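You operate a simulated robot arm through the tools that you are given. There is no shell and no other tool. Be economical: measure what you need, move in short steps, check, and stop when the job is done.

The job below is to be done with a simulated robot arm. You get a single attempt, and the scene is never put back.

TASK
Crank the three onions on the rollers through the sizer.
Fine: swing the orange stop bar open first; each onion ends in the bay of its width; crank back home and close the bar.

It is judged by the outcome, as a careful person would: the job done as asked, and still so three seconds after it is handed in. It fails if anything else is knocked over, pushed out of place, dropped, spilled or broken.

THE ROBOT
A 7-joint arm with a two-finger parallel gripper, fixed in place. Base frame: the origin is at the foot of the arm, x ahead of it, y to its left, z up. Units: cm, rad, N and s.
Its first joint turns from -1.152 to 1.152 rad. Payload 2.6 kg.
Tool frame: the origin (TCP) lies between the finger pads and is the grasp point; the fingertips stand 3 cm ahead of it; z points along the fingers, y is the line along which they close. Largest opening 9.4 cm; finger width 2.8, thickness 1; the body of the gripper, 5 by 9.6 cm, starts 5.5 cm behind the TCP.
Orientation is that of the tool frame in the base frame, as a unit quaternion [x, y, z, w]. With the fingers straight down and closing along the base's y, the tool's x points along the base's -x, its y along +y and its z along -z.

THE INTERFACE
- The arm moves only by the tool move_arm. Its argument "series" is text: rows parted by semicolons, each of 7 numbers parted by spaces: the shift along the tool's x, y, z in cm, then the turn, a rotation vector about the tool's x, y, z in rad, then the closure, from 0 (fully open) to 1 (shut). In form: dx dy dz rx ry rz hand; .... A call has 1 to 8 rows; each row shifts and turns the commanded pose from where the row before left it, along the tool's axes as they then stand. Each row takes 0.2 s and may step no farther than 5 cm and 0.15 rad from the row before; otherwise, or with a gripper value out of range, the whole call is refused. A pose out of reach is approached as far as the arm can. The call stops where the force on the tool passes 70 N (or 10 N more than at its start, if that is more) or the arm is blocked; 0.2 s more then pass. The fingers move at their own pace (about 7.2 cm/s each) and stop on an object; they squeeze with about 41 N. The grip force told is the motor's: it shows also when the fingers shut on nothing. Time passes only in rows, and 0.2 s behind the last, so rows that do not move let the fingers close. It gives the time, the measured TCP pose, the force on the tool (base axes), the opening and the grip force at its end, in the units of the frame above (readings bear some noise).
- Cameras (640 x 400 px; columns grow to the right, rows downward): "scene" is fixed at [3.69, 43.02, 57.35]; the picture's right is [-0.77, -0.64, 0.00], its down [-0.31, 0.37, -0.88] and it looks along [0.56, -0.68, -0.48] (base axes); focal length 309 px, centre (320, 200). "wrist" rides on the gripper at [-3.7, 0, -5.8] in the tool frame; the picture's right is [0.00, -1.00, 0.00], its down [0.97, 0.00, -0.24] and it looks along [0.24, 0.00, 0.97] (tool axes); focal length 218 px, centre (320, 200). There is no depth. A picture from a camera that has moved, and an enlarged one, comes with that camera's place and axes in the base frame and with its lens.
- capture(camera): a new picture of that camera. The clock stands still meanwhile.
- inspect(camera, box): a new picture of the part [left, top, right, bottom] of that camera's present view, enlarged. The clock stands still meanwhile.
- finish_job(): hands the job in; it is judged then, once.

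Work in short steps. Places have to be worked out from the pictures, the camera data and where the tool is seen: move nearer, look again, correct. Check each grasp and each placing, and mend what went wrong. You have 120 turns and 84 pictures in all, those below and enlarged ones among them. Open the gripper and draw the arm clear of the work before you hand the job in, unless the task says otherwise; then end with one line.

The tools are called after "Request:" as name(argument=value, ...) on one line, values as JSON. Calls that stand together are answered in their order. move_arm: Moves the arm, as the interface text tells. Its arguments: {"type":"object","properties":{"series":{"type":"string"}},"required":["series"]} The other tools are called the same way: capture (camera) takes a picture; inspect (camera, box) takes an enlarged picture of a part of a camera's view; finish_job () hands the job in.

At the start:

```text
t: 0.0
tcp_pos: [35.78, -3.96, 32.46]
tool_rot: [0.0, 1.0, 0.0, 0.0]
force: [-0.3, -1.3, -0.6]
gripper_width: 9.4
finger_force: 0.2
```

scene: 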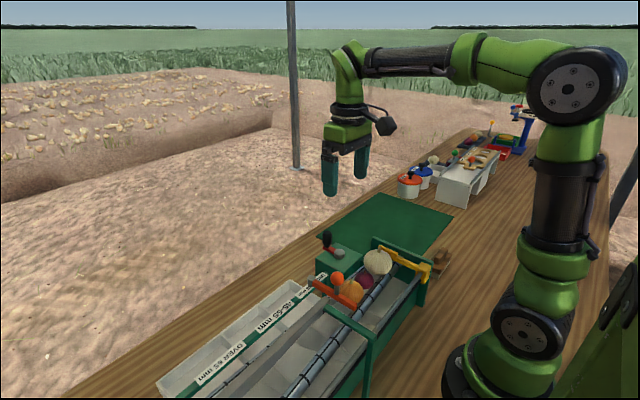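
wrist: 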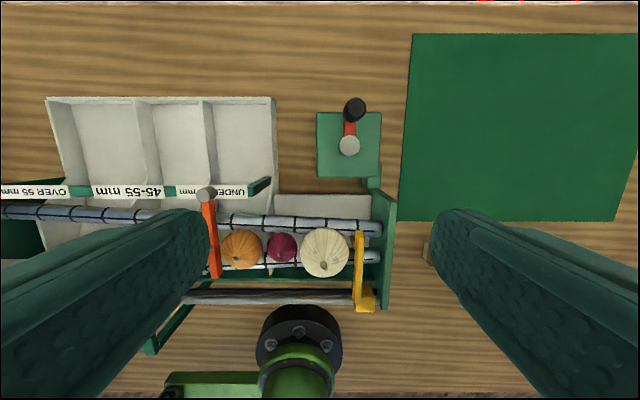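

I'll look closer at the sizer with enlarged views from both cameras.

Request:
inspect(camera="scene", box=[260, 200, 480, 340])

Request:
inspect(camera="wrist", box=[180, 80, 420, 330])

Request:
inspect(camera="scene", box=[140, 250, 440, 400])

```text
2.86 times, centred on (370, 270) of scene
camera zoom: at [3.69, 43.02, 57.35], right [-0.77, -0.64, 0.0], down [-0.31, 0.37, -0.88], along [0.56, -0.68, -0.48], focal length 882 px, centre (177, 0)
```

zoom: 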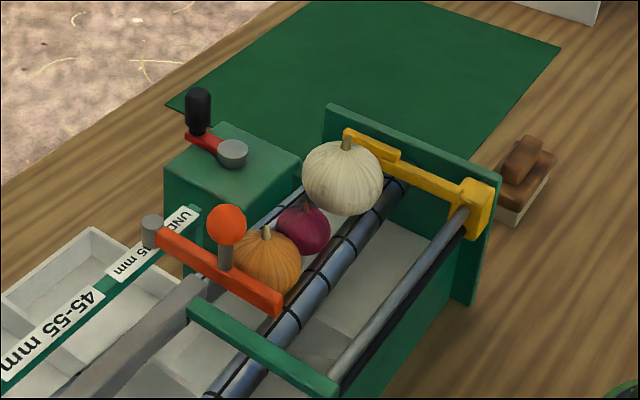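

```text
1.60 times, centred on (300, 205) of wrist
camera zoom: at [39.42, -4.04, 38.2], right [0.0, -1.0, 0.0], down [-0.97, 0.0, 0.24], along [-0.24, 0.0, -0.97], focal length 349 px, centre (352, 192)
```

zoom: 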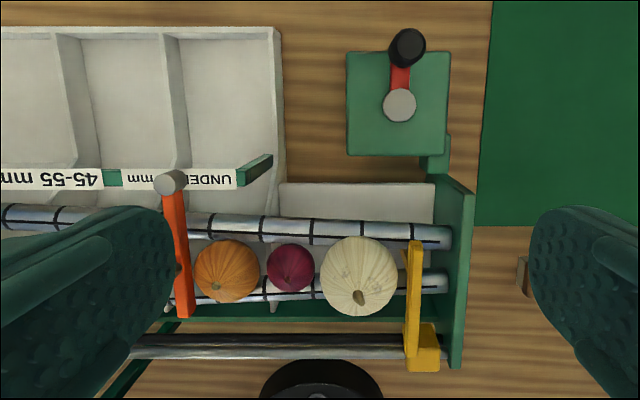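

```text
2.13 times, centred on (290, 325) of scene
camera zoom: at [3.69, 43.02, 57.35], right [-0.77, -0.64, 0.0], down [-0.31, 0.37, -0.88], along [0.56, -0.68, -0.48], focal length 659 px, centre (384, -67)
```

zoom: 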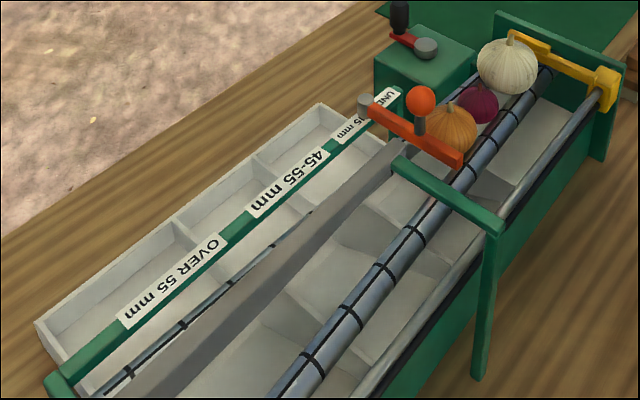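

Triangulating both views puts the bar's pivot near [34, 8.4, 15], its knob near [29, 7.5, 17], and the crank handle near [43.4, -7.8, 12.8] around a hub at [39.4, -8]. I'll shift the arm left and up to see the bar and bays without the fingers in the way.

Request:
move_arm(series="0 4.5 -1 0 0 0 0; 0 4.5 -1 0 0 0 0; 0 4.5 -1 0 0 0 0; 0 4.5 0 0 0 0 0")

Request:
capture(camera="wrist")

Request:
capture(camera="scene")

```text
t: 1.0
tcp_pos: [35.99, 14.14, 35.44]
tool_rot: [0.0, 1.0, 0.0, 0.0]
force: [0.2, -0.5, -0.7]
gripper_width: 9.4
finger_force: 0.1
```

```text
78 pictures are left
camera wrist: at [39.55, 14.13, 41.12], right [0.0, -1.0, 0.0], down [-0.97, 0.0, 0.24], along [-0.24, 0.0, -0.97], focal length 218 px, centre (320, 200)
```

wrist: 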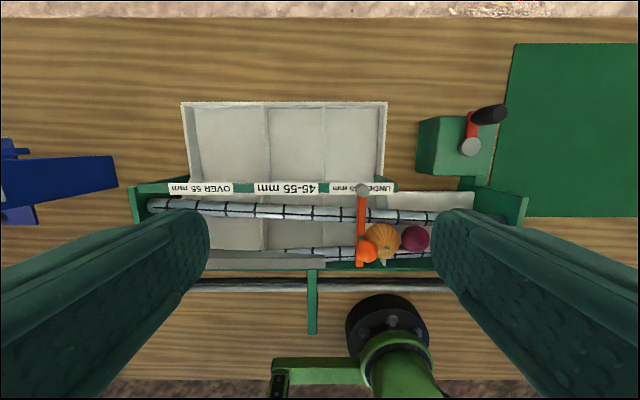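

```text
77 pictures are left
```

scene: 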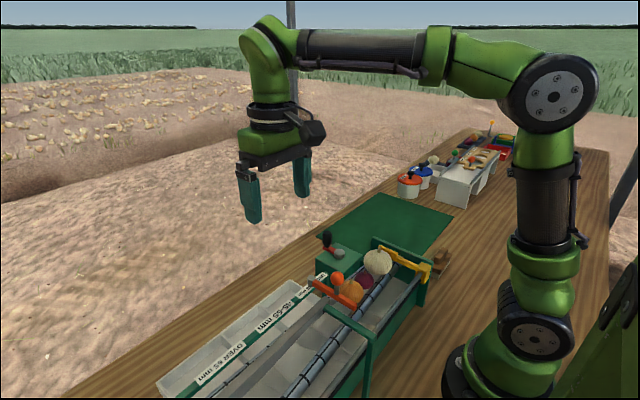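

The second view refines the pivot to [34.3, 8.8, 14] and the knob to about [28, 8.5, 18]. I'll move above the knob and turn the tool a quarter, so the fingers close along x and stay clear of the orange onion.

Request:
move_arm(series="4 -2.8 2 0 0 0 0; 4 -2.8 2 0 0 0 0; 0 0 2 0 0 -0.15 0; 0 0 1 0 0 -0.15 0; 0 0 0 0 0 -0.15 0; 0 0 0 0 0 -0.15 0; 0 0 0 0 0 -0.15 0; 0 0 0 0 0 -0.15 0")

Request:
move_arm(series="0 0 0 0 0 -0.15 0; 0 0 0 0 0 -0.15 0; 0 0 0 0 0 -0.15 0; 0 0 0 0 0 -0.15 0; 0 0 0 0 0 -0.0708 0; 0 0 0 0 0 0 0")

Request:
capture(camera="wrist")

Request:
capture(camera="scene")

```text
refused: row 1 steps farther than a row can; nothing moved
```

```text
t: 2.4
tcp_pos: [35.73, 14.02, 35.46]
tool_rot: [-0.33, 0.944, 0.0, 0.0]
force: [-0.7, -1.2, -0.1]
gripper_width: 9.4
finger_force: 0.0
```

```text
76 pictures are left
camera wrist: at [38.62, 16.31, 41.19], right [0.62, -0.78, 0.0], down [-0.76, -0.6, 0.24], along [-0.19, -0.15, -0.97], focal length 218 px, centre (320, 200)
```

wrist: 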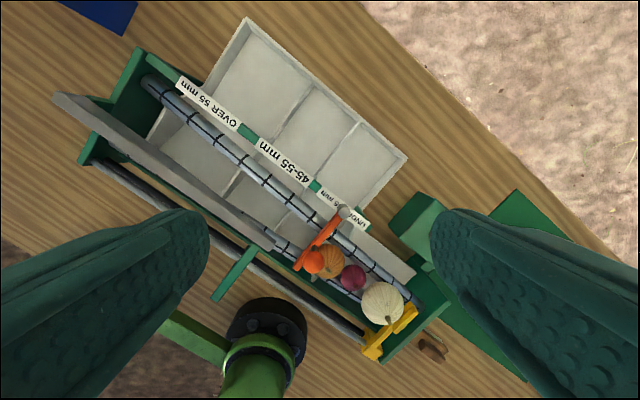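

```text
75 pictures are left
```

scene: 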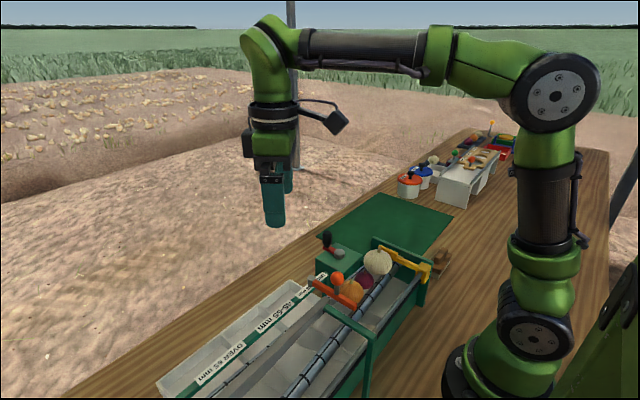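

The rotation happened without the translation, since the first call was refused. I'll move along the tool axes now (about 9.4 along tool x, 0.5 along y) and finish the turn.

Request:
move_arm(series="4.5 0.25 1 0 0 0 0; 4.6 0.25 1 0 0 0 0; 0 0 2 0 0 -0.15 0; 0 0 2 0 0 -0.15 0; 0 0 0 0 0 -0.15 0; 0 0 0 0 0 -0.15 0; 0 0 0 0 0 -0.15 0; 0 0 0 0 0 -0.15 0")

Request:
capture(camera="wrist")

Request:
capture(camera="scene")

```text
t: 4.2
tcp_pos: [28.43, 8.67, 29.4]
tool_rot: [0.708, -0.706, 0.0, -0.001]
force: [-0.7, -0.8, 0.6]
gripper_width: 9.4
finger_force: 0.0
```

```text
74 pictures are left
camera wrist: at [28.31, 12.37, 35.17], right [1.0, 0.0, 0.0], down [0.0, -0.97, 0.24], along [0.0, -0.24, -0.97], focal length 218 px, centre (320, 200)
```

wrist: 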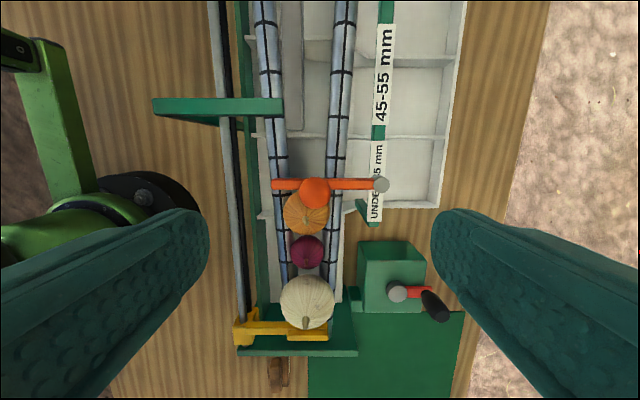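

```text
73 pictures are left
```

scene: 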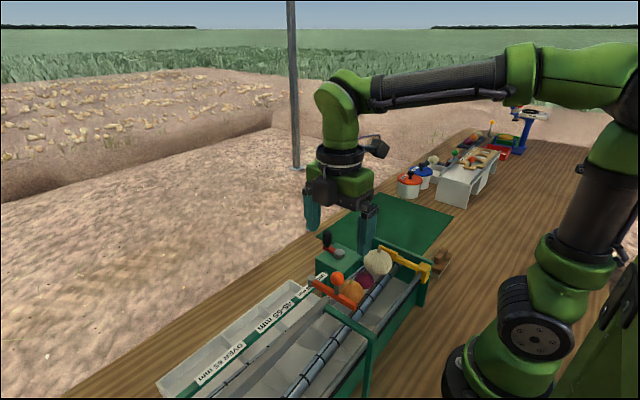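

The knob triangulates to [27.85, 8.8, 18.5] and the pivot to [34.4, 8.7], so the swing radius is about 6.5. I'll come down over the knob and grip only the ball.

Request:
move_arm(series="-0.13 0.58 4 0 0 0 0.3; 0 0 3 0 0 0 0.4; 0 0 2.2 0 0 0 0.5; 0 0 0 0 0 0 0.5")

Request:
capture(camera="wrist")

Request:
inspect(camera="scene", box=[260, 200, 480, 340])

```text
t: 5.2
tcp_pos: [27.89, 8.76, 20.14]
tool_rot: [0.707, -0.707, 0.0, 0.0]
force: [0.5, -0.3, 0.4]
gripper_width: 4.71
finger_force: 0.1
```

```text
72 pictures are left
camera wrist: at [27.66, 12.55, 25.9], right [1.0, 0.0, 0.0], down [0.0, -0.97, 0.24], along [0.0, -0.24, -0.97], focal length 218 px, centre (320, 200)
```

wrist: 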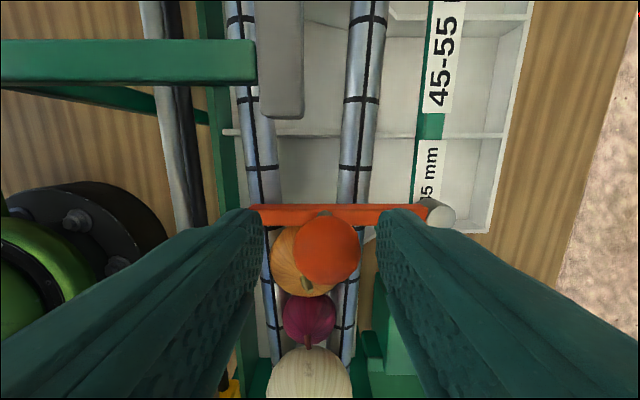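

```text
2.86 times, centred on (370, 270) of scene
camera zoom: at [3.69, 43.02, 57.35], right [-0.77, -0.64, 0.0], down [-0.31, 0.37, -0.88], along [0.56, -0.68, -0.48], focal length 882 px, centre (177, 0)
```

zoom: 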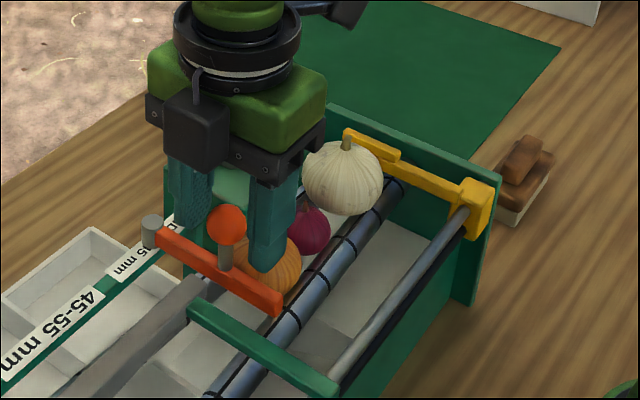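

The ball sits between the fingers at about [27.9, 8.8, 18.4]. I'll close on it.

Request:
move_arm(series="0 0 0.3 0 0 0 0.8; 0 0 0 0 0 0 0.9; 0 0 0 0 0 0 0.9; 0 0 0 0 0 0 0.9")

```text
t: 6.2
tcp_pos: [28.04, 8.8, 20.01]
tool_rot: [0.707, -0.707, 0.004, -0.004]
force: [26.9, 3.0, 4.1]
gripper_width: 2.49
finger_force: 45.0
```

The grip is firm, with a side load of 27 N showing I'm about 0.2 cm off in x. I'll recentre and begin the arc swing toward +y.

Request:
move_arm(series="0 -0.2 0 0 0 0 0.9; -0.478 -0.018 0 0 0 0.075 0.9; -0.478 -0.018 0 0 0 0.075 0.9; -0.478 -0.018 0 0 0 0.075 0.9; -0.478 -0.018 0 0 0 0.075 0.9")

Request:
inspect(camera="scene", box=[260, 200, 480, 340])

```text
t: 7.4
tcp_pos: [28.33, 10.86, 19.97]
tool_rot: [-0.593, 0.805, 0.0, 0.001]
force: [-2.4, -2.1, 26.8]
gripper_width: 2.47
finger_force: 44.9
```

```text
2.86 times, centred on (370, 270) of scene
camera zoom: at [3.68, 43.01, 57.35], right [-0.77, -0.64, 0.0], down [-0.31, 0.37, -0.88], along [0.56, -0.68, -0.48], focal length 882 px, centre (177, 0)
```

zoom: 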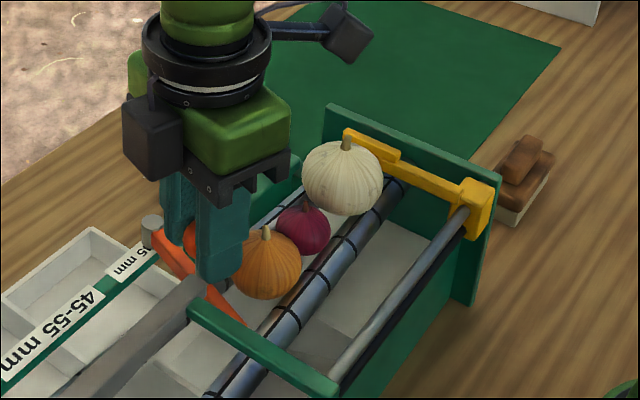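

The bar is swinging well and the onions are still. I'll continue the arc with a small lift to relieve the 27 N vertical load.

Request:
move_arm(series="-0.956 -0.072 -0.15 0 0 0.15 0.9; -0.956 -0.072 0 0 0 0.15 0.9; -0.956 -0.072 0 0 0 0.15 0.9; -0.956 -0.072 0 0 0 0.15 0.9; -0.956 -0.072 0 0 0 0.15 0.9")

Request:
inspect(camera="scene", box=[220, 200, 480, 360])

```text
t: 7.9
tcp_pos: [28.47, 11.36, 19.85]
tool_rot: [-0.511, 0.86, -0.002, -0.01]
force: [-3.3, -2.8, 4.7]
gripper_width: 2.49
finger_force: 45.1
stopped in row 2: the force on the tool passed its limit (the readings are from after the stop); the commanded pose is now the measured one
```

```text
2.46 times, centred on (350, 280) of scene
camera zoom: at [3.69, 43.02, 57.35], right [-0.77, -0.64, 0.0], down [-0.31, 0.37, -0.88], along [0.56, -0.68, -0.48], focal length 760 px, centre (246, 3)
```

zoom: 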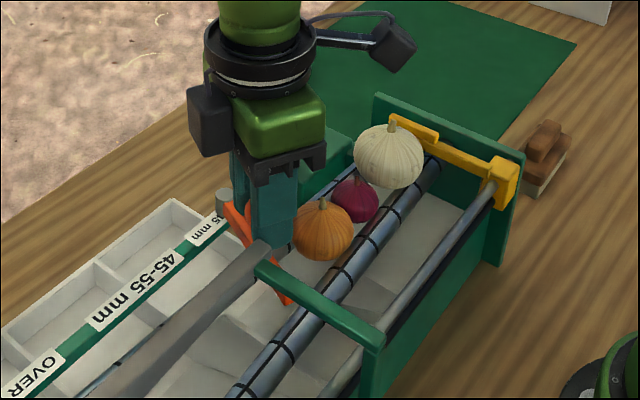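

The swing stopped at about 0.41 rad: either the outer finger met the grey deflector plate, or the bar itself did. I'll look before acting.

Request:
capture(camera="wrist")

Request:
inspect(camera="scene", box=[270, 260, 370, 330])

```text
68 pictures are left
camera wrist: at [30.31, 14.58, 25.57], right [0.88, -0.48, -0.01], down [-0.46, -0.85, 0.26], along [-0.13, -0.22, -0.97], focal length 218 px, centre (320, 200)
```

wrist: 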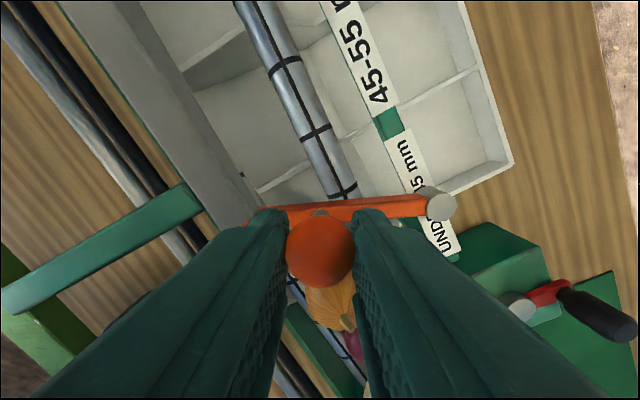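

```text
5.71 times, centred on (320, 295) of scene
camera zoom: at [3.69, 43.02, 57.35], right [-0.77, -0.64, 0.0], down [-0.31, 0.37, -0.88], along [0.56, -0.68, -0.48], focal length 1765 px, centre (320, -343)
```

zoom: 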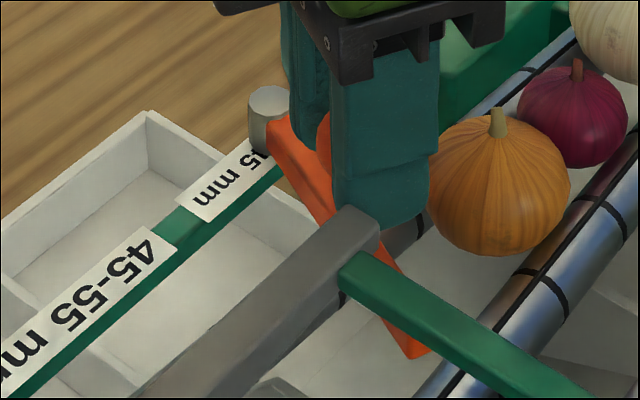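

The bar passes under the plate; the outer finger is what meets the plate's end. I'll release, lift, and turn the tool so the fingers close along the swing direction, with less outward reach.

Request:
move_arm(series="0 0 0 0 0 0 0.5; 0 0 -1 0 0 0 0.5; 0 0 -3 0 0 0 0.5; 0 0 -1 0 0 0.15 0.5; 0 0 0 0 0 0.15 0.5; 0 0 0 0 0 0.15 0.5; 0 0 0 0 0 0.15 0.5; 0 0 0 0 0 0.15 0.5")

Request:
move_arm(series="0 0 0 0 0 0.15 0.4; 0 0 0 0 0 0.15 0.4; 0 0 0 0 0 0.15 0.4; 0 0 0 0 0 0.15 0.4; 0 0 0 0 0 0.15 0.4; 0 0 0 0 0 0 0.4")

Request:
capture(camera="wrist")

Request:
inspect(camera="scene", box=[260, 200, 480, 340])

```text
t: 9.7
tcp_pos: [28.59, 11.4, 24.86]
tool_rot: [-0.159, 0.987, -0.006, -0.008]
force: [0.2, -0.1, -0.1]
gripper_width: 4.67
finger_force: 0.2
```

```text
t: 11.1
tcp_pos: [28.49, 11.32, 24.95]
tool_rot: [0.213, 0.977, -0.008, -0.005]
force: [-1.1, 0.3, -0.5]
gripper_width: 5.65
finger_force: 0.0
```

```text
66 pictures are left
camera wrist: at [31.94, 9.87, 30.63], right [-0.42, -0.91, 0.02], down [-0.88, 0.41, 0.25], along [-0.23, 0.09, -0.97], focal length 218 px, centre (320, 200)
```

wrist: 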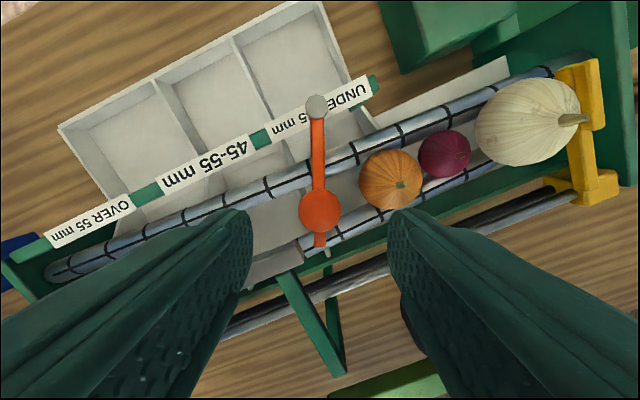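

```text
2.86 times, centred on (370, 270) of scene
camera zoom: at [3.69, 43.02, 57.35], right [-0.77, -0.64, 0.0], down [-0.31, 0.37, -0.88], along [0.56, -0.68, -0.48], focal length 882 px, centre (177, 0)
```

zoom: 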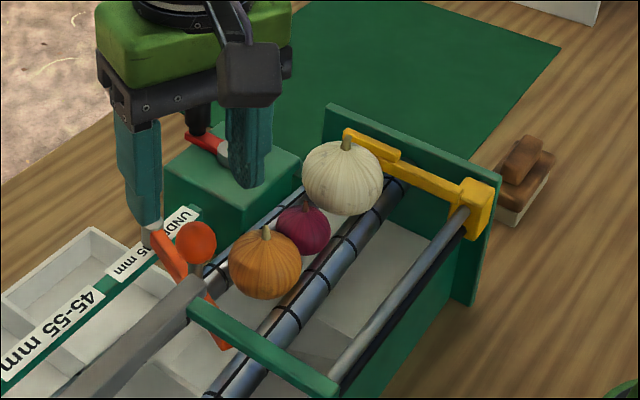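

The fingers now straddle the ball along the swing direction, and the ball centre is at [28.4, 11.3]. I'll lower, grip and continue the arc.

Request:
move_arm(series="0 0 2.5 0 0 0 0.4; 0 0 2.3 0 0 0 0.4; 0 0 0 0 0 0 0.8; 0 0 0 0 0 0 0.9; 0 0 0 0 0 0 0.9; 0 0 0 0 0 0 0.9")

Request:
move_arm(series="-0.018 0.49 0 0 0 0.075 0.9; -0.018 0.49 0 0 0 0.075 0.9; -0.018 0.49 0 0 0 0.075 0.9; -0.018 0.49 0 0 0 0.075 0.9")

```text
t: 12.5
tcp_pos: [28.44, 11.41, 20.05]
tool_rot: [0.211, 0.977, -0.008, -0.005]
force: [1.0, 1.7, -4.1]
gripper_width: 2.5
finger_force: 45.5
```

```text
t: 13.5
tcp_pos: [29.52, 13.04, 20.08]
tool_rot: [0.357, 0.934, -0.009, -0.004]
force: [-10.6, 1.5, 19.8]
gripper_width: 2.49
finger_force: 45.2
```

Passing the plate went well (θ ≈ 0.73). I'll continue toward a quarter turn.

Request:
move_arm(series="-0.03 0.78 -0.05 0 0 0.12 0.9; -0.035 0.78 -0.05 0 0 0.12 0.9; -0.04 0.78 0 0 0 0.12 0.9; -0.047 0.78 0 0 0 0.12 0.9; -0.047 0.78 0 0 0 0.12 0.9; -0.047 0.78 0 0 0 0.12 0.9")

Request:
inspect(camera="scene", box=[220, 200, 480, 360])

```text
t: 14.9
tcp_pos: [33.59, 15.11, 20.07]
tool_rot: [0.662, 0.749, -0.01, -0.001]
force: [-6.2, 6.4, 6.1]
gripper_width: 2.5
finger_force: 45.0
```

```text
2.46 times, centred on (350, 280) of scene
camera zoom: at [3.69, 43.02, 57.35], right [-0.77, -0.64, 0.0], down [-0.31, 0.37, -0.88], along [0.56, -0.68, -0.48], focal length 760 px, centre (246, 3)
```

zoom: 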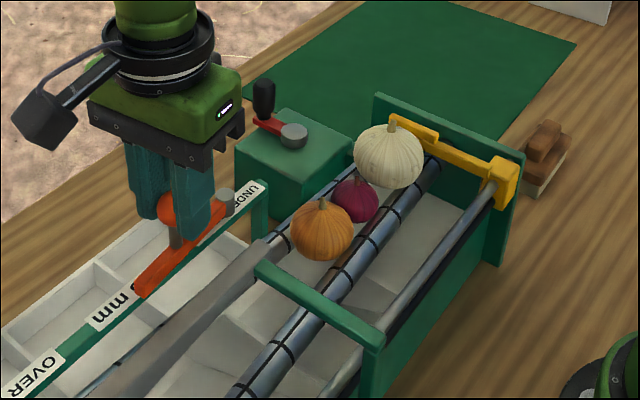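

The bar is nearly over the label rail (θ ≈ 1.45). I'll push a little more to make sure it's fully open and then release.

Request:
move_arm(series="-0.03 0.65 0 0 0 0.1 0.9; -0.03 0.65 0 0 0 0.1 0.9")

```text
t: 15.5
tcp_pos: [34.42, 15.15, 19.97]
tool_rot: [0.737, 0.675, -0.019, -0.006]
force: [-55.7, -14.4, 32.1]
gripper_width: 2.54
finger_force: 45.2
```

The bar hit its stop at 90°, so it is open. I'll release, lift, and rotate back while heading to the crank.

Request:
move_arm(series="0 0 0 0 0 0 0.4; 0 0 0 0 0 0 0.4; 0 0 -4 0 0 0 0.3; 0 0 -4 0 0 0 0; 0 0 -3 0 0 -0.15 0; 0 0 0 0 0 -0.15 0; 0 0 0 0 0 -0.15 0; 0 0 0 0 0 -0.15 0")

Request:
move_arm(series="0 0 0 0 0 -0.15 0; 0 0 0 0 0 -0.15 0; 0 0 0 0 0 -0.15 0; 0 0 0 0 0 -0.15 0; 0 0 0 0 0 -0.15 0; 0 0 0 0 0 -0.15 0; 0 0 0 0 0 -0.15 0; 0 0 0 0 0 0 0")

```text
t: 17.3
tcp_pos: [35.01, 15.19, 30.85]
tool_rot: [0.499, 0.866, -0.01, -0.002]
force: [0.4, -0.3, -0.6]
gripper_width: 9.42
finger_force: 0.0
```

```text
t: 19.1
tcp_pos: [35.15, 15.34, 31.14]
tool_rot: [-0.002, 1.0, -0.007, -0.007]
force: [0.9, 0.3, 1.0]
gripper_width: 9.41
finger_force: 0.0
```

The tool is upright with the fingers closing along y. Next I'll move above the crank and look.

Request:
move_arm(series="-0.6 -4.7 0 0 0 0 0; -0.6 -4.7 0 0 0 0 0; -0.6 -4.7 0 0 0 0 0; -0.6 -4.6 0 0 0 0 0; -0.6 -4.6 1 0 0 0 0; 0 0 0 0 0 0 0")

Request:
capture(camera="wrist")

Request:
capture(camera="scene")

```text
t: 20.5
tcp_pos: [38.11, -7.78, 30.14]
tool_rot: [-0.001, 1.0, -0.008, -0.007]
force: [-0.6, 0.0, -0.3]
gripper_width: 9.4
finger_force: 0.1
```

```text
63 pictures are left
camera wrist: at [41.8, -7.8, 35.85], right [0.0, -1.0, 0.01], down [-0.97, 0.0, 0.25], along [-0.25, -0.01, -0.97], focal length 218 px, centre (320, 200)
```

wrist: 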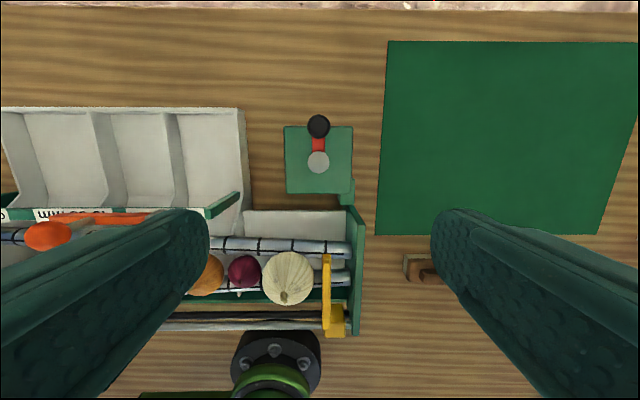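

```text
62 pictures are left
```

scene: 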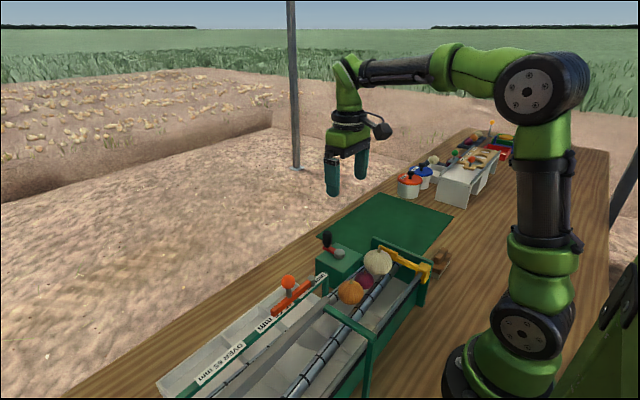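

The bar stays open. The hub is at about [39.6, -8, 8.4] and the crank handle at about [43.5, -7.8], top z ≈ 12.8, radius about 3.9. I'll approach above the handle and check.

Request:
move_arm(series="-2.7 0 3 0 0 0 0.4; -2.7 0 3.5 0 0 0 0.4; 0 0 4.5 0 0 0 0.4; 0 0 3 0 0 0 0.4; 0 0 0 0 0 0 0.4")

Request:
capture(camera="wrist")

Request:
inspect(camera="scene", box=[270, 180, 450, 300])

```text
t: 21.7
tcp_pos: [43.29, -8.1, 16.07]
tool_rot: [-0.002, 1.0, -0.007, -0.007]
force: [-0.1, 0.2, -0.6]
gripper_width: 5.63
finger_force: 0.1
```

```text
61 pictures are left
camera wrist: at [46.95, -7.97, 21.85], right [0.0, -1.0, 0.01], down [-0.97, 0.0, 0.25], along [-0.25, -0.01, -0.97], focal length 218 px, centre (320, 200)
```

wrist: 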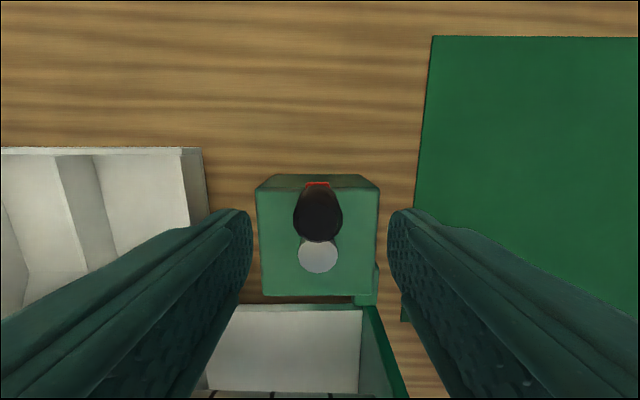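

```text
3.33 times, centred on (360, 240) of scene
camera zoom: at [3.69, 43.02, 57.35], right [-0.77, -0.64, 0.0], down [-0.31, 0.37, -0.88], along [0.56, -0.68, -0.48], focal length 1029 px, centre (187, 67)
```

zoom: 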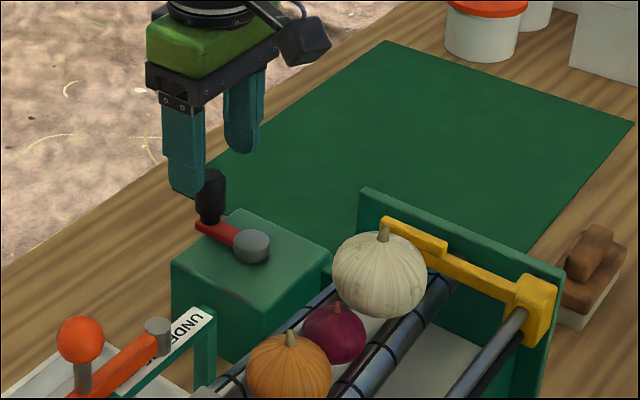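

The handle is between the fingers at about [43.6, -7.9]. I'll go down to z 11.9 and grip it.

Request:
move_arm(series="-0.3 0.15 2 0 0 0 0.4; 0 0 2.2 0 0 0 0.4; 0 0 0 0 0 0 0.7; 0 0 0 0 0 0 0.9; 0 0 0 0 0 0 0.9; 0 0 0 0 0 0 0.9")

Request:
inspect(camera="scene", box=[270, 180, 450, 300])

```text
t: 23.1
tcp_pos: [43.5, -7.98, 12.06]
tool_rot: [-0.001, 1.0, -0.007, -0.007]
force: [3.5, -0.7, -6.5]
gripper_width: 2.35
finger_force: 45.1
```

```text
3.33 times, centred on (360, 240) of scene
camera zoom: at [3.7, 43.02, 57.35], right [-0.77, -0.64, 0.0], down [-0.31, 0.37, -0.88], along [0.56, -0.68, -0.48], focal length 1029 px, centre (187, 67)
```

zoom: 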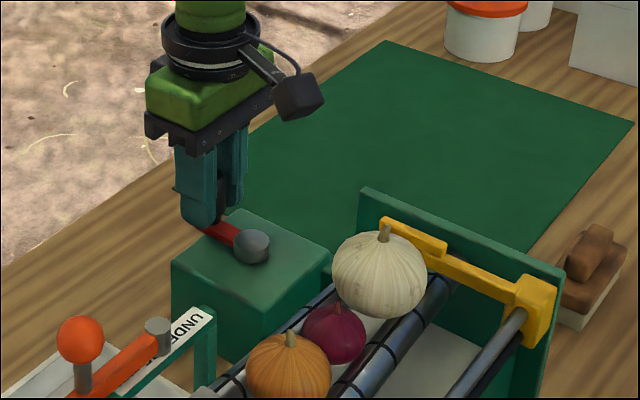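

Gripped at radius about 3.95. I'll try a small turn toward +y and watch the force and the paddle.

Request:
move_arm(series="0.031 0.492 0 0 0 0 0.9; 0.091 0.486 0 0 0 0 0.9; 0.15 0.47 0 0 0 0 0.9; 0.2 0.45 0 0 0 0 0.9")

Request:
inspect(camera="scene", box=[270, 180, 450, 300])

```text
t: 24.1
tcp_pos: [43.2, -7.96, 12.0]
tool_rot: [0.006, 1.0, -0.019, -0.003]
force: [3.3, -7.4, -4.7]
gripper_width: 2.41
finger_force: 44.8
stopped in row 4: the force on the tool passed its limit (the readings are from after the stop); the commanded pose is now the measured one
```

```text
3.33 times, centred on (360, 240) of scene
camera zoom: at [3.69, 43.02, 57.35], right [-0.77, -0.64, 0.0], down [-0.31, 0.37, -0.88], along [0.56, -0.68, -0.48], focal length 1029 px, centre (187, 67)
```

zoom: 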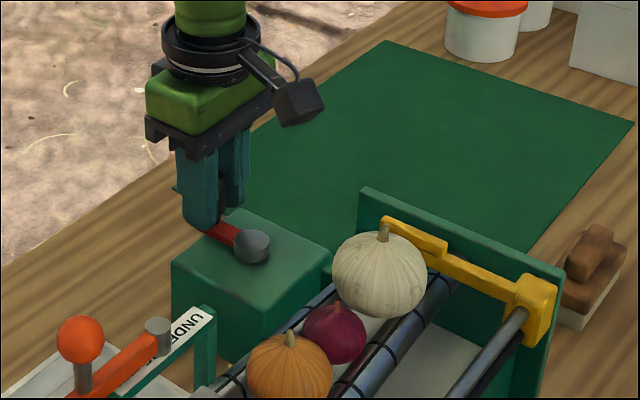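

It is blocked that way, which is the home stop. I'll turn the other way, toward -y.

Request:
move_arm(series="-0.15 -0.4 0 0 0 0 0.9; 0.06 -0.488 0 0 0 0 0.9; 0.12 -0.48 0 0 0 0 0.9; 0.18 -0.46 0 0 0 0 0.9")

Request:
inspect(camera="scene", box=[270, 180, 450, 300])

```text
t: 25.1
tcp_pos: [42.86, -9.56, 12.06]
tool_rot: [0.005, 1.0, -0.019, -0.005]
force: [-10.1, 5.7, -6.4]
gripper_width: 2.34
finger_force: 44.9
```

```text
3.33 times, centred on (360, 240) of scene
camera zoom: at [3.7, 43.02, 57.35], right [-0.77, -0.64, 0.0], down [-0.31, 0.37, -0.88], along [0.56, -0.68, -0.48], focal length 1029 px, centre (187, 67)
```

zoom: 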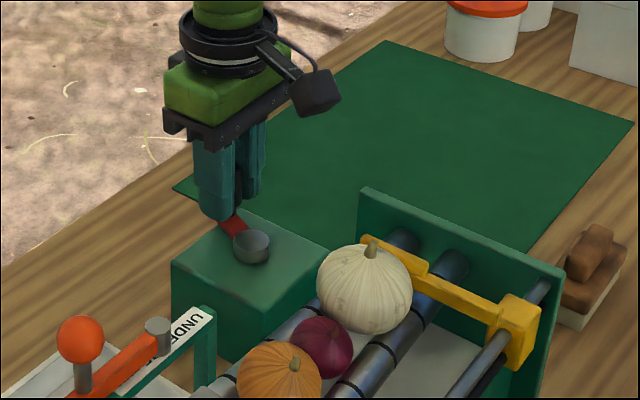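

That drives the paddle toward +y at about 4 cm/rad, with the onions rolling along. I'll continue the circle in short arc steps.

Request:
move_arm(series="0.273 -0.518 0 0 0 0 0.9; 0.385 -0.448 0 0 0 0 0.9; 0.446 -0.384 0 0 0 0 0.9; 0.498 -0.314 0 0 0 0 0.9; 0.54 -0.236 0 0 0 0 0.9")

Request:
capture(camera="scene")

```text
t: 26.4
tcp_pos: [40.59, -11.62, 11.95]
tool_rot: [0.006, 1.0, -0.019, -0.005]
force: [4.3, -3.7, -29.8]
gripper_width: 2.36
finger_force: 44.5
```

```text
56 pictures are left
```

scene: 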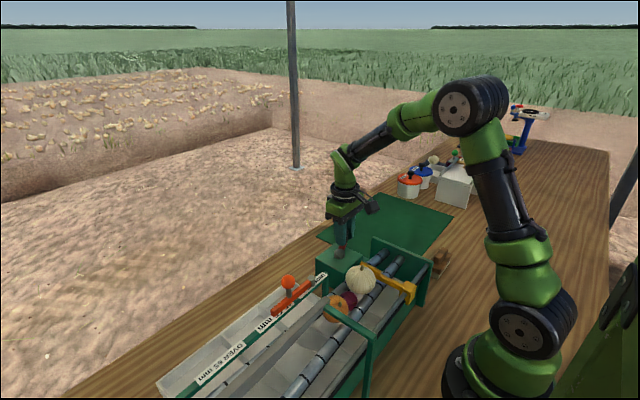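

The paddle and onions advance well. Continuing through the -y point of the circle.

Request:
move_arm(series="0.568 -0.152 0.05 0 0 0 0.9; 0.585 -0.065 0.05 0 0 0 0.9; 0.589 0.022 0 0 0 0 0.9; 0.578 0.11 0 0 0 0 0.9; 0.556 0.196 0 0 0 0 0.9")

Request:
inspect(camera="scene", box=[220, 220, 440, 380])

```text
t: 27.6
tcp_pos: [37.94, -11.61, 12.02]
tool_rot: [0.007, 1.0, -0.021, -0.005]
force: [-8.9, -25.3, -17.5]
gripper_width: 2.35
finger_force: 45.1
```

```text
2.50 times, centred on (330, 300) of scene
camera zoom: at [3.7, 43.01, 57.35], right [-0.77, -0.64, 0.0], down [-0.31, 0.37, -0.88], along [0.56, -0.68, -0.48], focal length 772 px, centre (295, -50)
```

zoom: 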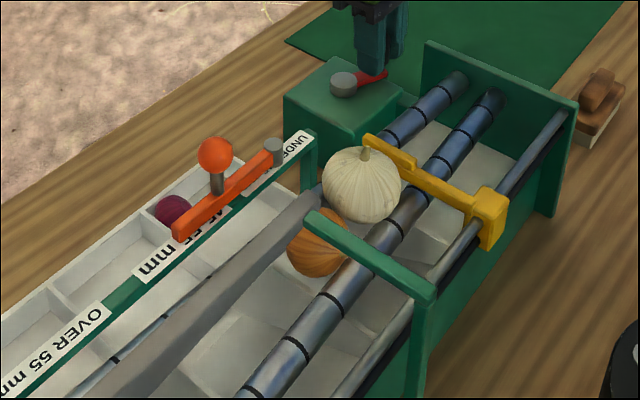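

The small purple onion has dropped into the first bay. I'll continue with four steps.

Request:
move_arm(series="0.52 0.276 0 0 0 0 0.9; 0.473 0.351 0 0 0 0 0.9; 0.416 0.418 0 0 0 0 0.9; 0.348 0.475 0 0 0 0 0.9")

Request:
inspect(camera="scene", box=[220, 220, 440, 380])

```text
t: 28.6
tcp_pos: [35.91, -10.12, 12.03]
tool_rot: [0.01, 1.0, -0.02, -0.006]
force: [-31.4, -23.5, 8.8]
gripper_width: 2.37
finger_force: 45.0
```

```text
2.50 times, centred on (330, 300) of scene
camera zoom: at [3.69, 43.02, 57.35], right [-0.77, -0.64, 0.0], down [-0.31, 0.37, -0.88], along [0.56, -0.68, -0.48], focal length 772 px, centre (295, -50)
```

zoom: 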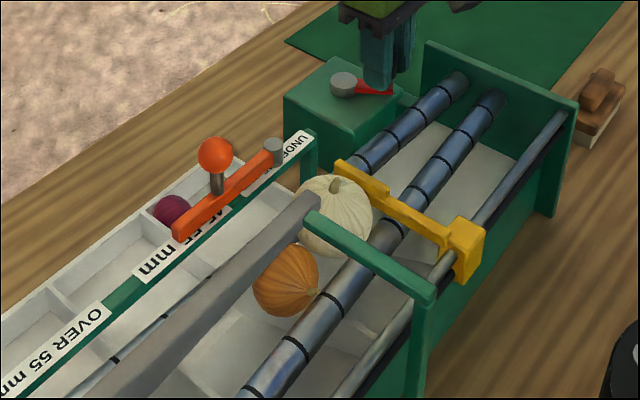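

The measured radius runs about 0.25 cm outward at -x, so the hub is nearer x = 39.3. I'll correct for that and continue.

Request:
move_arm(series="0.52 0.49 0 0 0 0 0.9; 0.19 0.56 0 0 0 0 0.9; 0.11 0.58 0 0 0 0 0.9; 0.02 0.59 0 0 0 0 0.9")

Request:
inspect(camera="scene", box=[220, 220, 440, 380])

```text
t: 29.6
tcp_pos: [35.4, -7.2, 11.98]
tool_rot: [0.005, 1.0, -0.016, -0.005]
force: [-22.6, 4.1, 23.0]
gripper_width: 2.3
finger_force: 45.1
```

```text
2.50 times, centred on (330, 300) of scene
camera zoom: at [3.68, 43.02, 57.35], right [-0.77, -0.64, 0.0], down [-0.31, 0.37, -0.88], along [0.56, -0.68, -0.48], focal length 772 px, centre (295, -50)
```

zoom: 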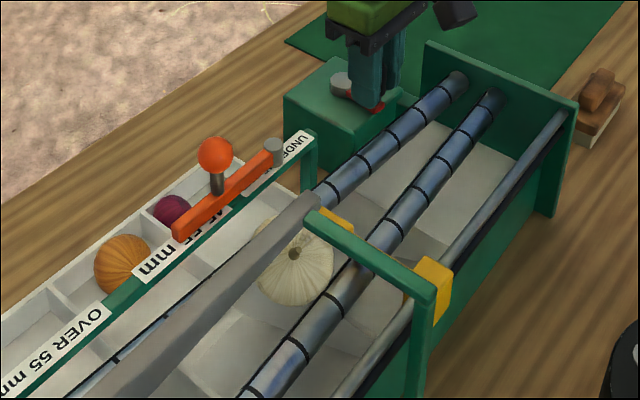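

The orange onion is in the middle bay and the white one rolls on. Continuing.

Request:
move_arm(series="0.03 0.588 -0.05 0 0 0 0.9; -0.152 0.572 0 0 0 0 0.9; -0.237 0.542 0 0 0 0 0.9; -0.315 0.501 0 0 0 0 0.9")

Request:
inspect(camera="scene", box=[180, 220, 440, 390])

```text
t: 30.6
tcp_pos: [36.17, -5.41, 12.01]
tool_rot: [0.005, 1.0, -0.019, -0.001]
force: [-2.0, 0.7, 24.6]
gripper_width: 2.33
finger_force: 45.1
```

```text
2.35 times, centred on (310, 305) of scene
camera zoom: at [3.68, 43.02, 57.35], right [-0.77, -0.64, 0.0], down [-0.31, 0.37, -0.88], along [0.56, -0.68, -0.48], focal length 727 px, centre (344, -47)
```

zoom: 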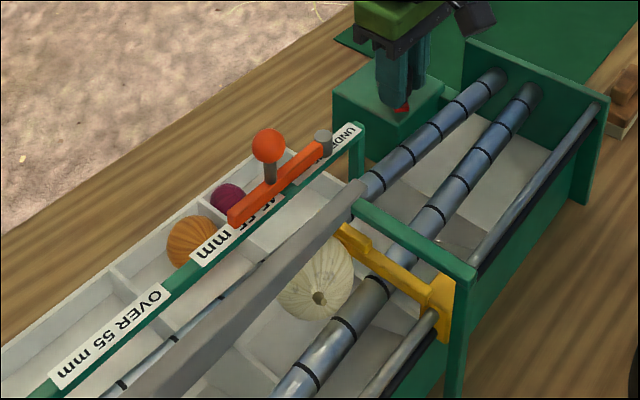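

Continuing; the white onion is now abreast of the middle bay.

Request:
move_arm(series="-0.386 0.448 -0.05 0 0 0 0.9; -0.45 0.386 0 0 0 0 0.9; -0.502 0.315 0 0 0 0 0.9; -0.543 0.235 0 0 0 0 0.9; -0.568 0.15 0 0 0 0 0.9")

Request:
inspect(camera="scene", box=[180, 220, 440, 390])

```text
t: 31.8
tcp_pos: [38.62, -4.06, 12.01]
tool_rot: [0.007, 1.0, -0.02, -0.002]
force: [0.3, -10.3, 27.1]
gripper_width: 2.37
finger_force: 45.0
```

```text
2.35 times, centred on (310, 305) of scene
camera zoom: at [3.68, 43.02, 57.35], right [-0.77, -0.64, 0.0], down [-0.31, 0.37, -0.88], along [0.56, -0.68, -0.48], focal length 727 px, centre (344, -47)
```

zoom: 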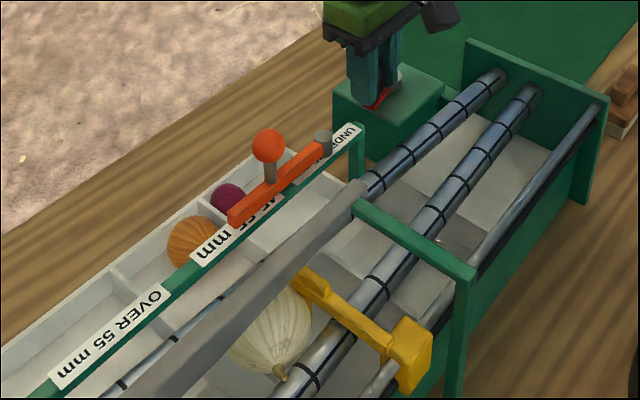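

Continuing around the +y side.

Request:
move_arm(series="-0.59 0.06 -0.05 0 0 0 0.9; -0.592 -0.024 0 0 0 0 0.9; -0.581 -0.113 0 0 0 0 0.9; -0.559 -0.198 0 0 0 0 0.9; -0.522 -0.279 0 0 0 0 0.9")

Request:
inspect(camera="scene", box=[140, 220, 440, 400])

```text
t: 33.0
tcp_pos: [41.37, -4.51, 11.87]
tool_rot: [0.005, 1.0, -0.018, -0.005]
force: [-5.8, -9.5, 12.3]
gripper_width: 2.34
finger_force: 44.9
```

```text
2.13 times, centred on (290, 310) of scene
camera zoom: at [3.69, 43.02, 57.35], right [-0.77, -0.64, 0.0], down [-0.31, 0.37, -0.88], along [0.56, -0.68, -0.48], focal length 659 px, centre (384, -35)
```

zoom: 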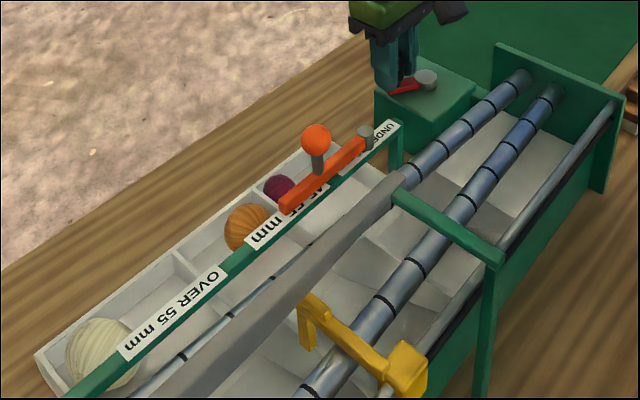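

All three onions are in the trays: white in "over 55", orange in the middle, purple in the first. I'll crank back the reverse way.

Request:
move_arm(series="0.522 0.279 0 0 0 0 0.9; 0.559 0.198 0 0 0 0 0.9; 0.581 0.113 0 0 0 0 0.9; 0.592 0.024 0 0 0 0 0.9; 0.59 -0.06 0 0 0 0 0.9; 0.568 -0.15 0 0 0 0 0.9")

Request:
inspect(camera="scene", box=[140, 220, 440, 400])

```text
t: 34.4
tcp_pos: [37.9, -4.09, 12.11]
tool_rot: [0.005, 1.0, -0.019, -0.003]
force: [5.5, -13.9, -0.6]
gripper_width: 2.35
finger_force: 45.1
```

```text
2.13 times, centred on (290, 310) of scene
camera zoom: at [3.69, 43.02, 57.35], right [-0.77, -0.64, 0.0], down [-0.31, 0.37, -0.88], along [0.56, -0.68, -0.48], focal length 659 px, centre (384, -35)
```

zoom: 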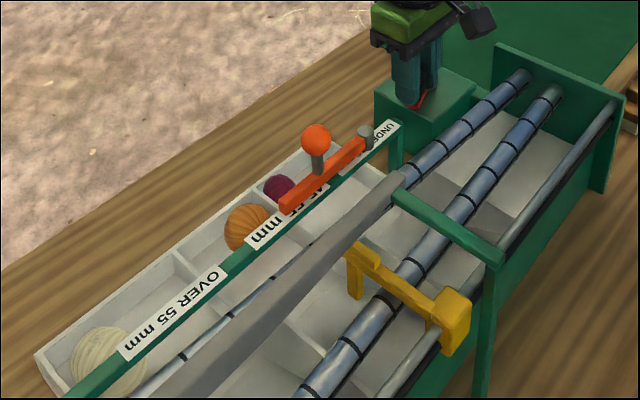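

The return works. Continuing the reverse arc.

Request:
move_arm(series="0.543 -0.235 0 0 0 0 0.9; 0.502 -0.315 0 0 0 0 0.9; 0.45 -0.386 0 0 0 0 0.9; 0.386 -0.448 0 0 0 0 0.9; 0.315 -0.501 0 0 0 0 0.9; 0.237 -0.542 0 0 0 0 0.9")

```text
t: 35.8
tcp_pos: [35.49, -6.37, 12.06]
tool_rot: [0.002, 1.0, -0.019, -0.002]
force: [31.9, -11.2, -37.6]
gripper_width: 2.36
finger_force: 45.6
```

The load shows the tool should sit slightly inward and lower. I'll correct that and continue.

Request:
move_arm(series="0.0 -0.572 0.1 0 0 0 0.9; 0.066 -0.588 0.05 0 0 0 0.9; -0.04 -0.59 0 0 0 0 0.9; -0.11 -0.58 0 0 0 0 0.9; -0.19 -0.56 0 0 0 0 0.9")

```text
t: 37.0
tcp_pos: [35.54, -9.38, 11.95]
tool_rot: [0.007, 1.0, -0.02, -0.006]
force: [-22.7, -9.1, 13.4]
gripper_width: 2.35
finger_force: 45.0
```

Request:
move_arm(series="-0.18 -0.525 -0.05 0 0 0 0.9; -0.353 -0.476 0 0 0 0 0.9; -0.418 -0.415 0 0 0 0 0.9; -0.477 -0.349 0 0 0 0 0.9; -0.524 -0.275 0 0 0 0 0.9; -0.56 -0.193 0 0 0 0 0.9")

Request:
inspect(camera="scene", box=[140, 220, 440, 400])

```text
t: 38.4
tcp_pos: [38.1, -11.79, 12.01]
tool_rot: [0.006, 1.0, -0.02, -0.005]
force: [-7.3, -22.3, -13.2]
gripper_width: 2.34
finger_force: 44.5
```

```text
2.13 times, centred on (290, 310) of scene
camera zoom: at [3.7, 43.01, 57.35], right [-0.77, -0.64, 0.0], down [-0.31, 0.37, -0.88], along [0.56, -0.68, -0.48], focal length 659 px, centre (384, -35)
```

zoom: 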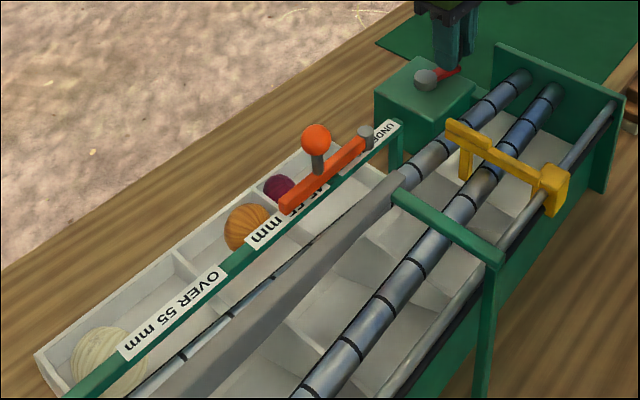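

The paddle is on its way home. Continuing.

Request:
move_arm(series="-0.582 -0.107 0 0 0 0 0.9; -0.592 -0.019 0 0 0 0 0.9; -0.588 0.069 0 0 0 0 0.9; -0.571 0.157 0 0 0 0 0.9; -0.54 0.24 0 0 0 0 0.9; -0.499 0.318 0 0 0 0 0.9")

Request:
move_arm(series="-0.446 0.39 0 0 0 0 0.9; -0.382 0.451 0 0 0 0 0.9; -0.312 0.504 0 0 0 0 0.9; -0.232 0.545 0 0 0 0 0.9; -0.149 0.573 0 0 0 0 0.9")

Request:
inspect(camera="scene", box=[260, 180, 460, 310])

```text
t: 39.8
tcp_pos: [41.6, -11.09, 12.12]
tool_rot: [0.006, 1.0, -0.021, -0.002]
force: [19.9, -27.5, -36.1]
gripper_width: 2.34
finger_force: 45.3
```

```text
t: 41.0
tcp_pos: [43.1, -8.32, 12.14]
tool_rot: [0.003, 1.0, -0.017, -0.002]
force: [14.8, -0.5, -13.9]
gripper_width: 2.34
finger_force: 45.1
```

```text
3.08 times, centred on (360, 245) of scene
camera zoom: at [3.7, 43.02, 57.35], right [-0.77, -0.64, 0.0], down [-0.31, 0.37, -0.88], along [0.56, -0.68, -0.48], focal length 950 px, centre (197, 62)
```

zoom: 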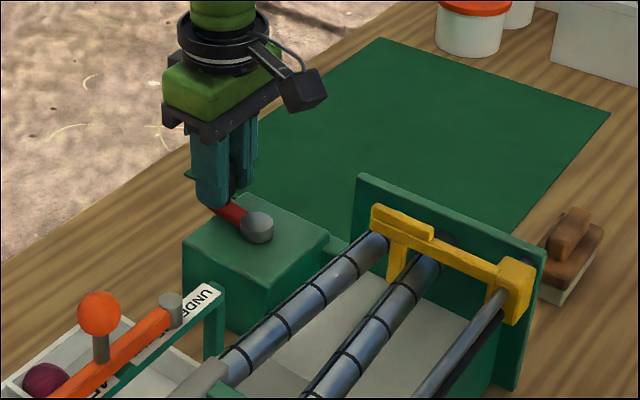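

Nearly home. I'll nudge toward +y until it meets the stop, shifting slightly +x for the side load.

Request:
move_arm(series="-0.1 0.3 0.05 0 0 0 0.9; 0 0.3 0.05 0 0 0 0.9; 0 0.2 0 0 0 0 0.9; 0 0 0 0 0 0 0.9")

Request:
inspect(camera="scene", box=[270, 180, 450, 300])

```text
t: 42.0
tcp_pos: [43.26, -7.89, 12.17]
tool_rot: [0.007, 1.0, -0.02, -0.002]
force: [-11.9, -8.0, 36.8]
gripper_width: 2.34
finger_force: 45.0
```

```text
3.33 times, centred on (360, 240) of scene
camera zoom: at [3.67, 43.02, 57.35], right [-0.77, -0.64, 0.0], down [-0.31, 0.37, -0.88], along [0.56, -0.68, -0.48], focal length 1029 px, centre (187, 67)
```

zoom: 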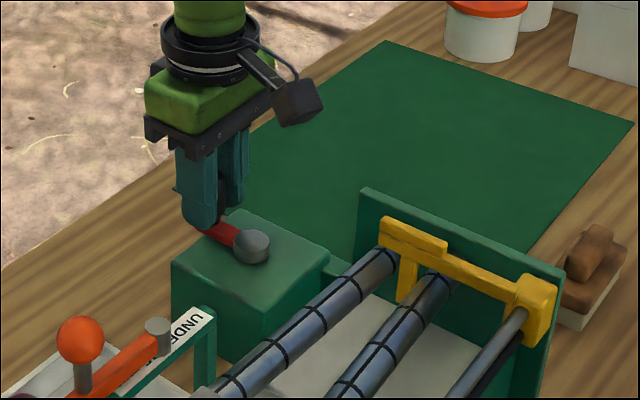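

The crank and paddle match their starting positions. I'll release, lift clear, and check that the crank stays home.

Request:
move_arm(series="0 0 0 0 0 0 0.4; 0 0 0 0 0 0 0.4; 0 0 -4 0 0 0 0.4; 0 0 -4.5 0 0 0 0.2; 0 0 -4.5 0 0 0 0; 0.8 4.6 -1 0 0 0 0; 0.8 4.6 0 0 0 0 0; 0 0 0 0 0 0 0")

Request:
capture(camera="wrist")

Request:
inspect(camera="scene", box=[260, 200, 480, 340])

```text
t: 43.8
tcp_pos: [41.85, 2.1, 25.36]
tool_rot: [0.005, 1.0, -0.019, -0.004]
force: [0.1, 0.3, 0.2]
gripper_width: 9.41
finger_force: 0.0
```

```text
45 pictures are left
camera wrist: at [45.5, 2.3, 31.15], right [-0.01, -1.0, 0.04], down [-0.97, 0.02, 0.25], along [-0.25, -0.03, -0.97], focal length 218 px, centre (320, 200)
```

wrist: 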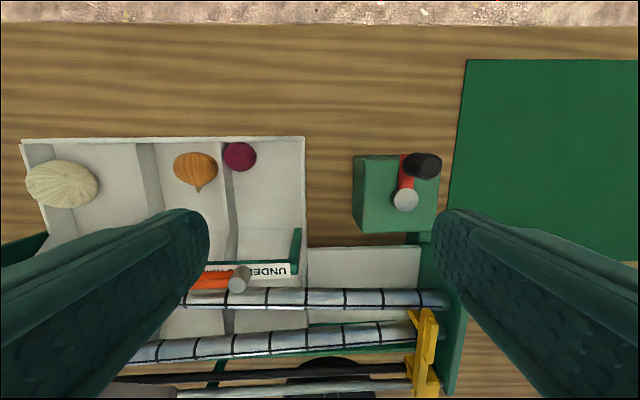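

```text
2.86 times, centred on (370, 270) of scene
camera zoom: at [3.69, 43.02, 57.35], right [-0.77, -0.64, 0.0], down [-0.31, 0.37, -0.88], along [0.56, -0.68, -0.48], focal length 882 px, centre (177, 0)
```

zoom: 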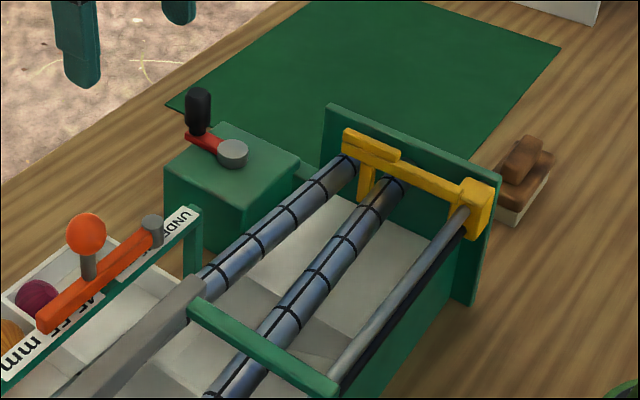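

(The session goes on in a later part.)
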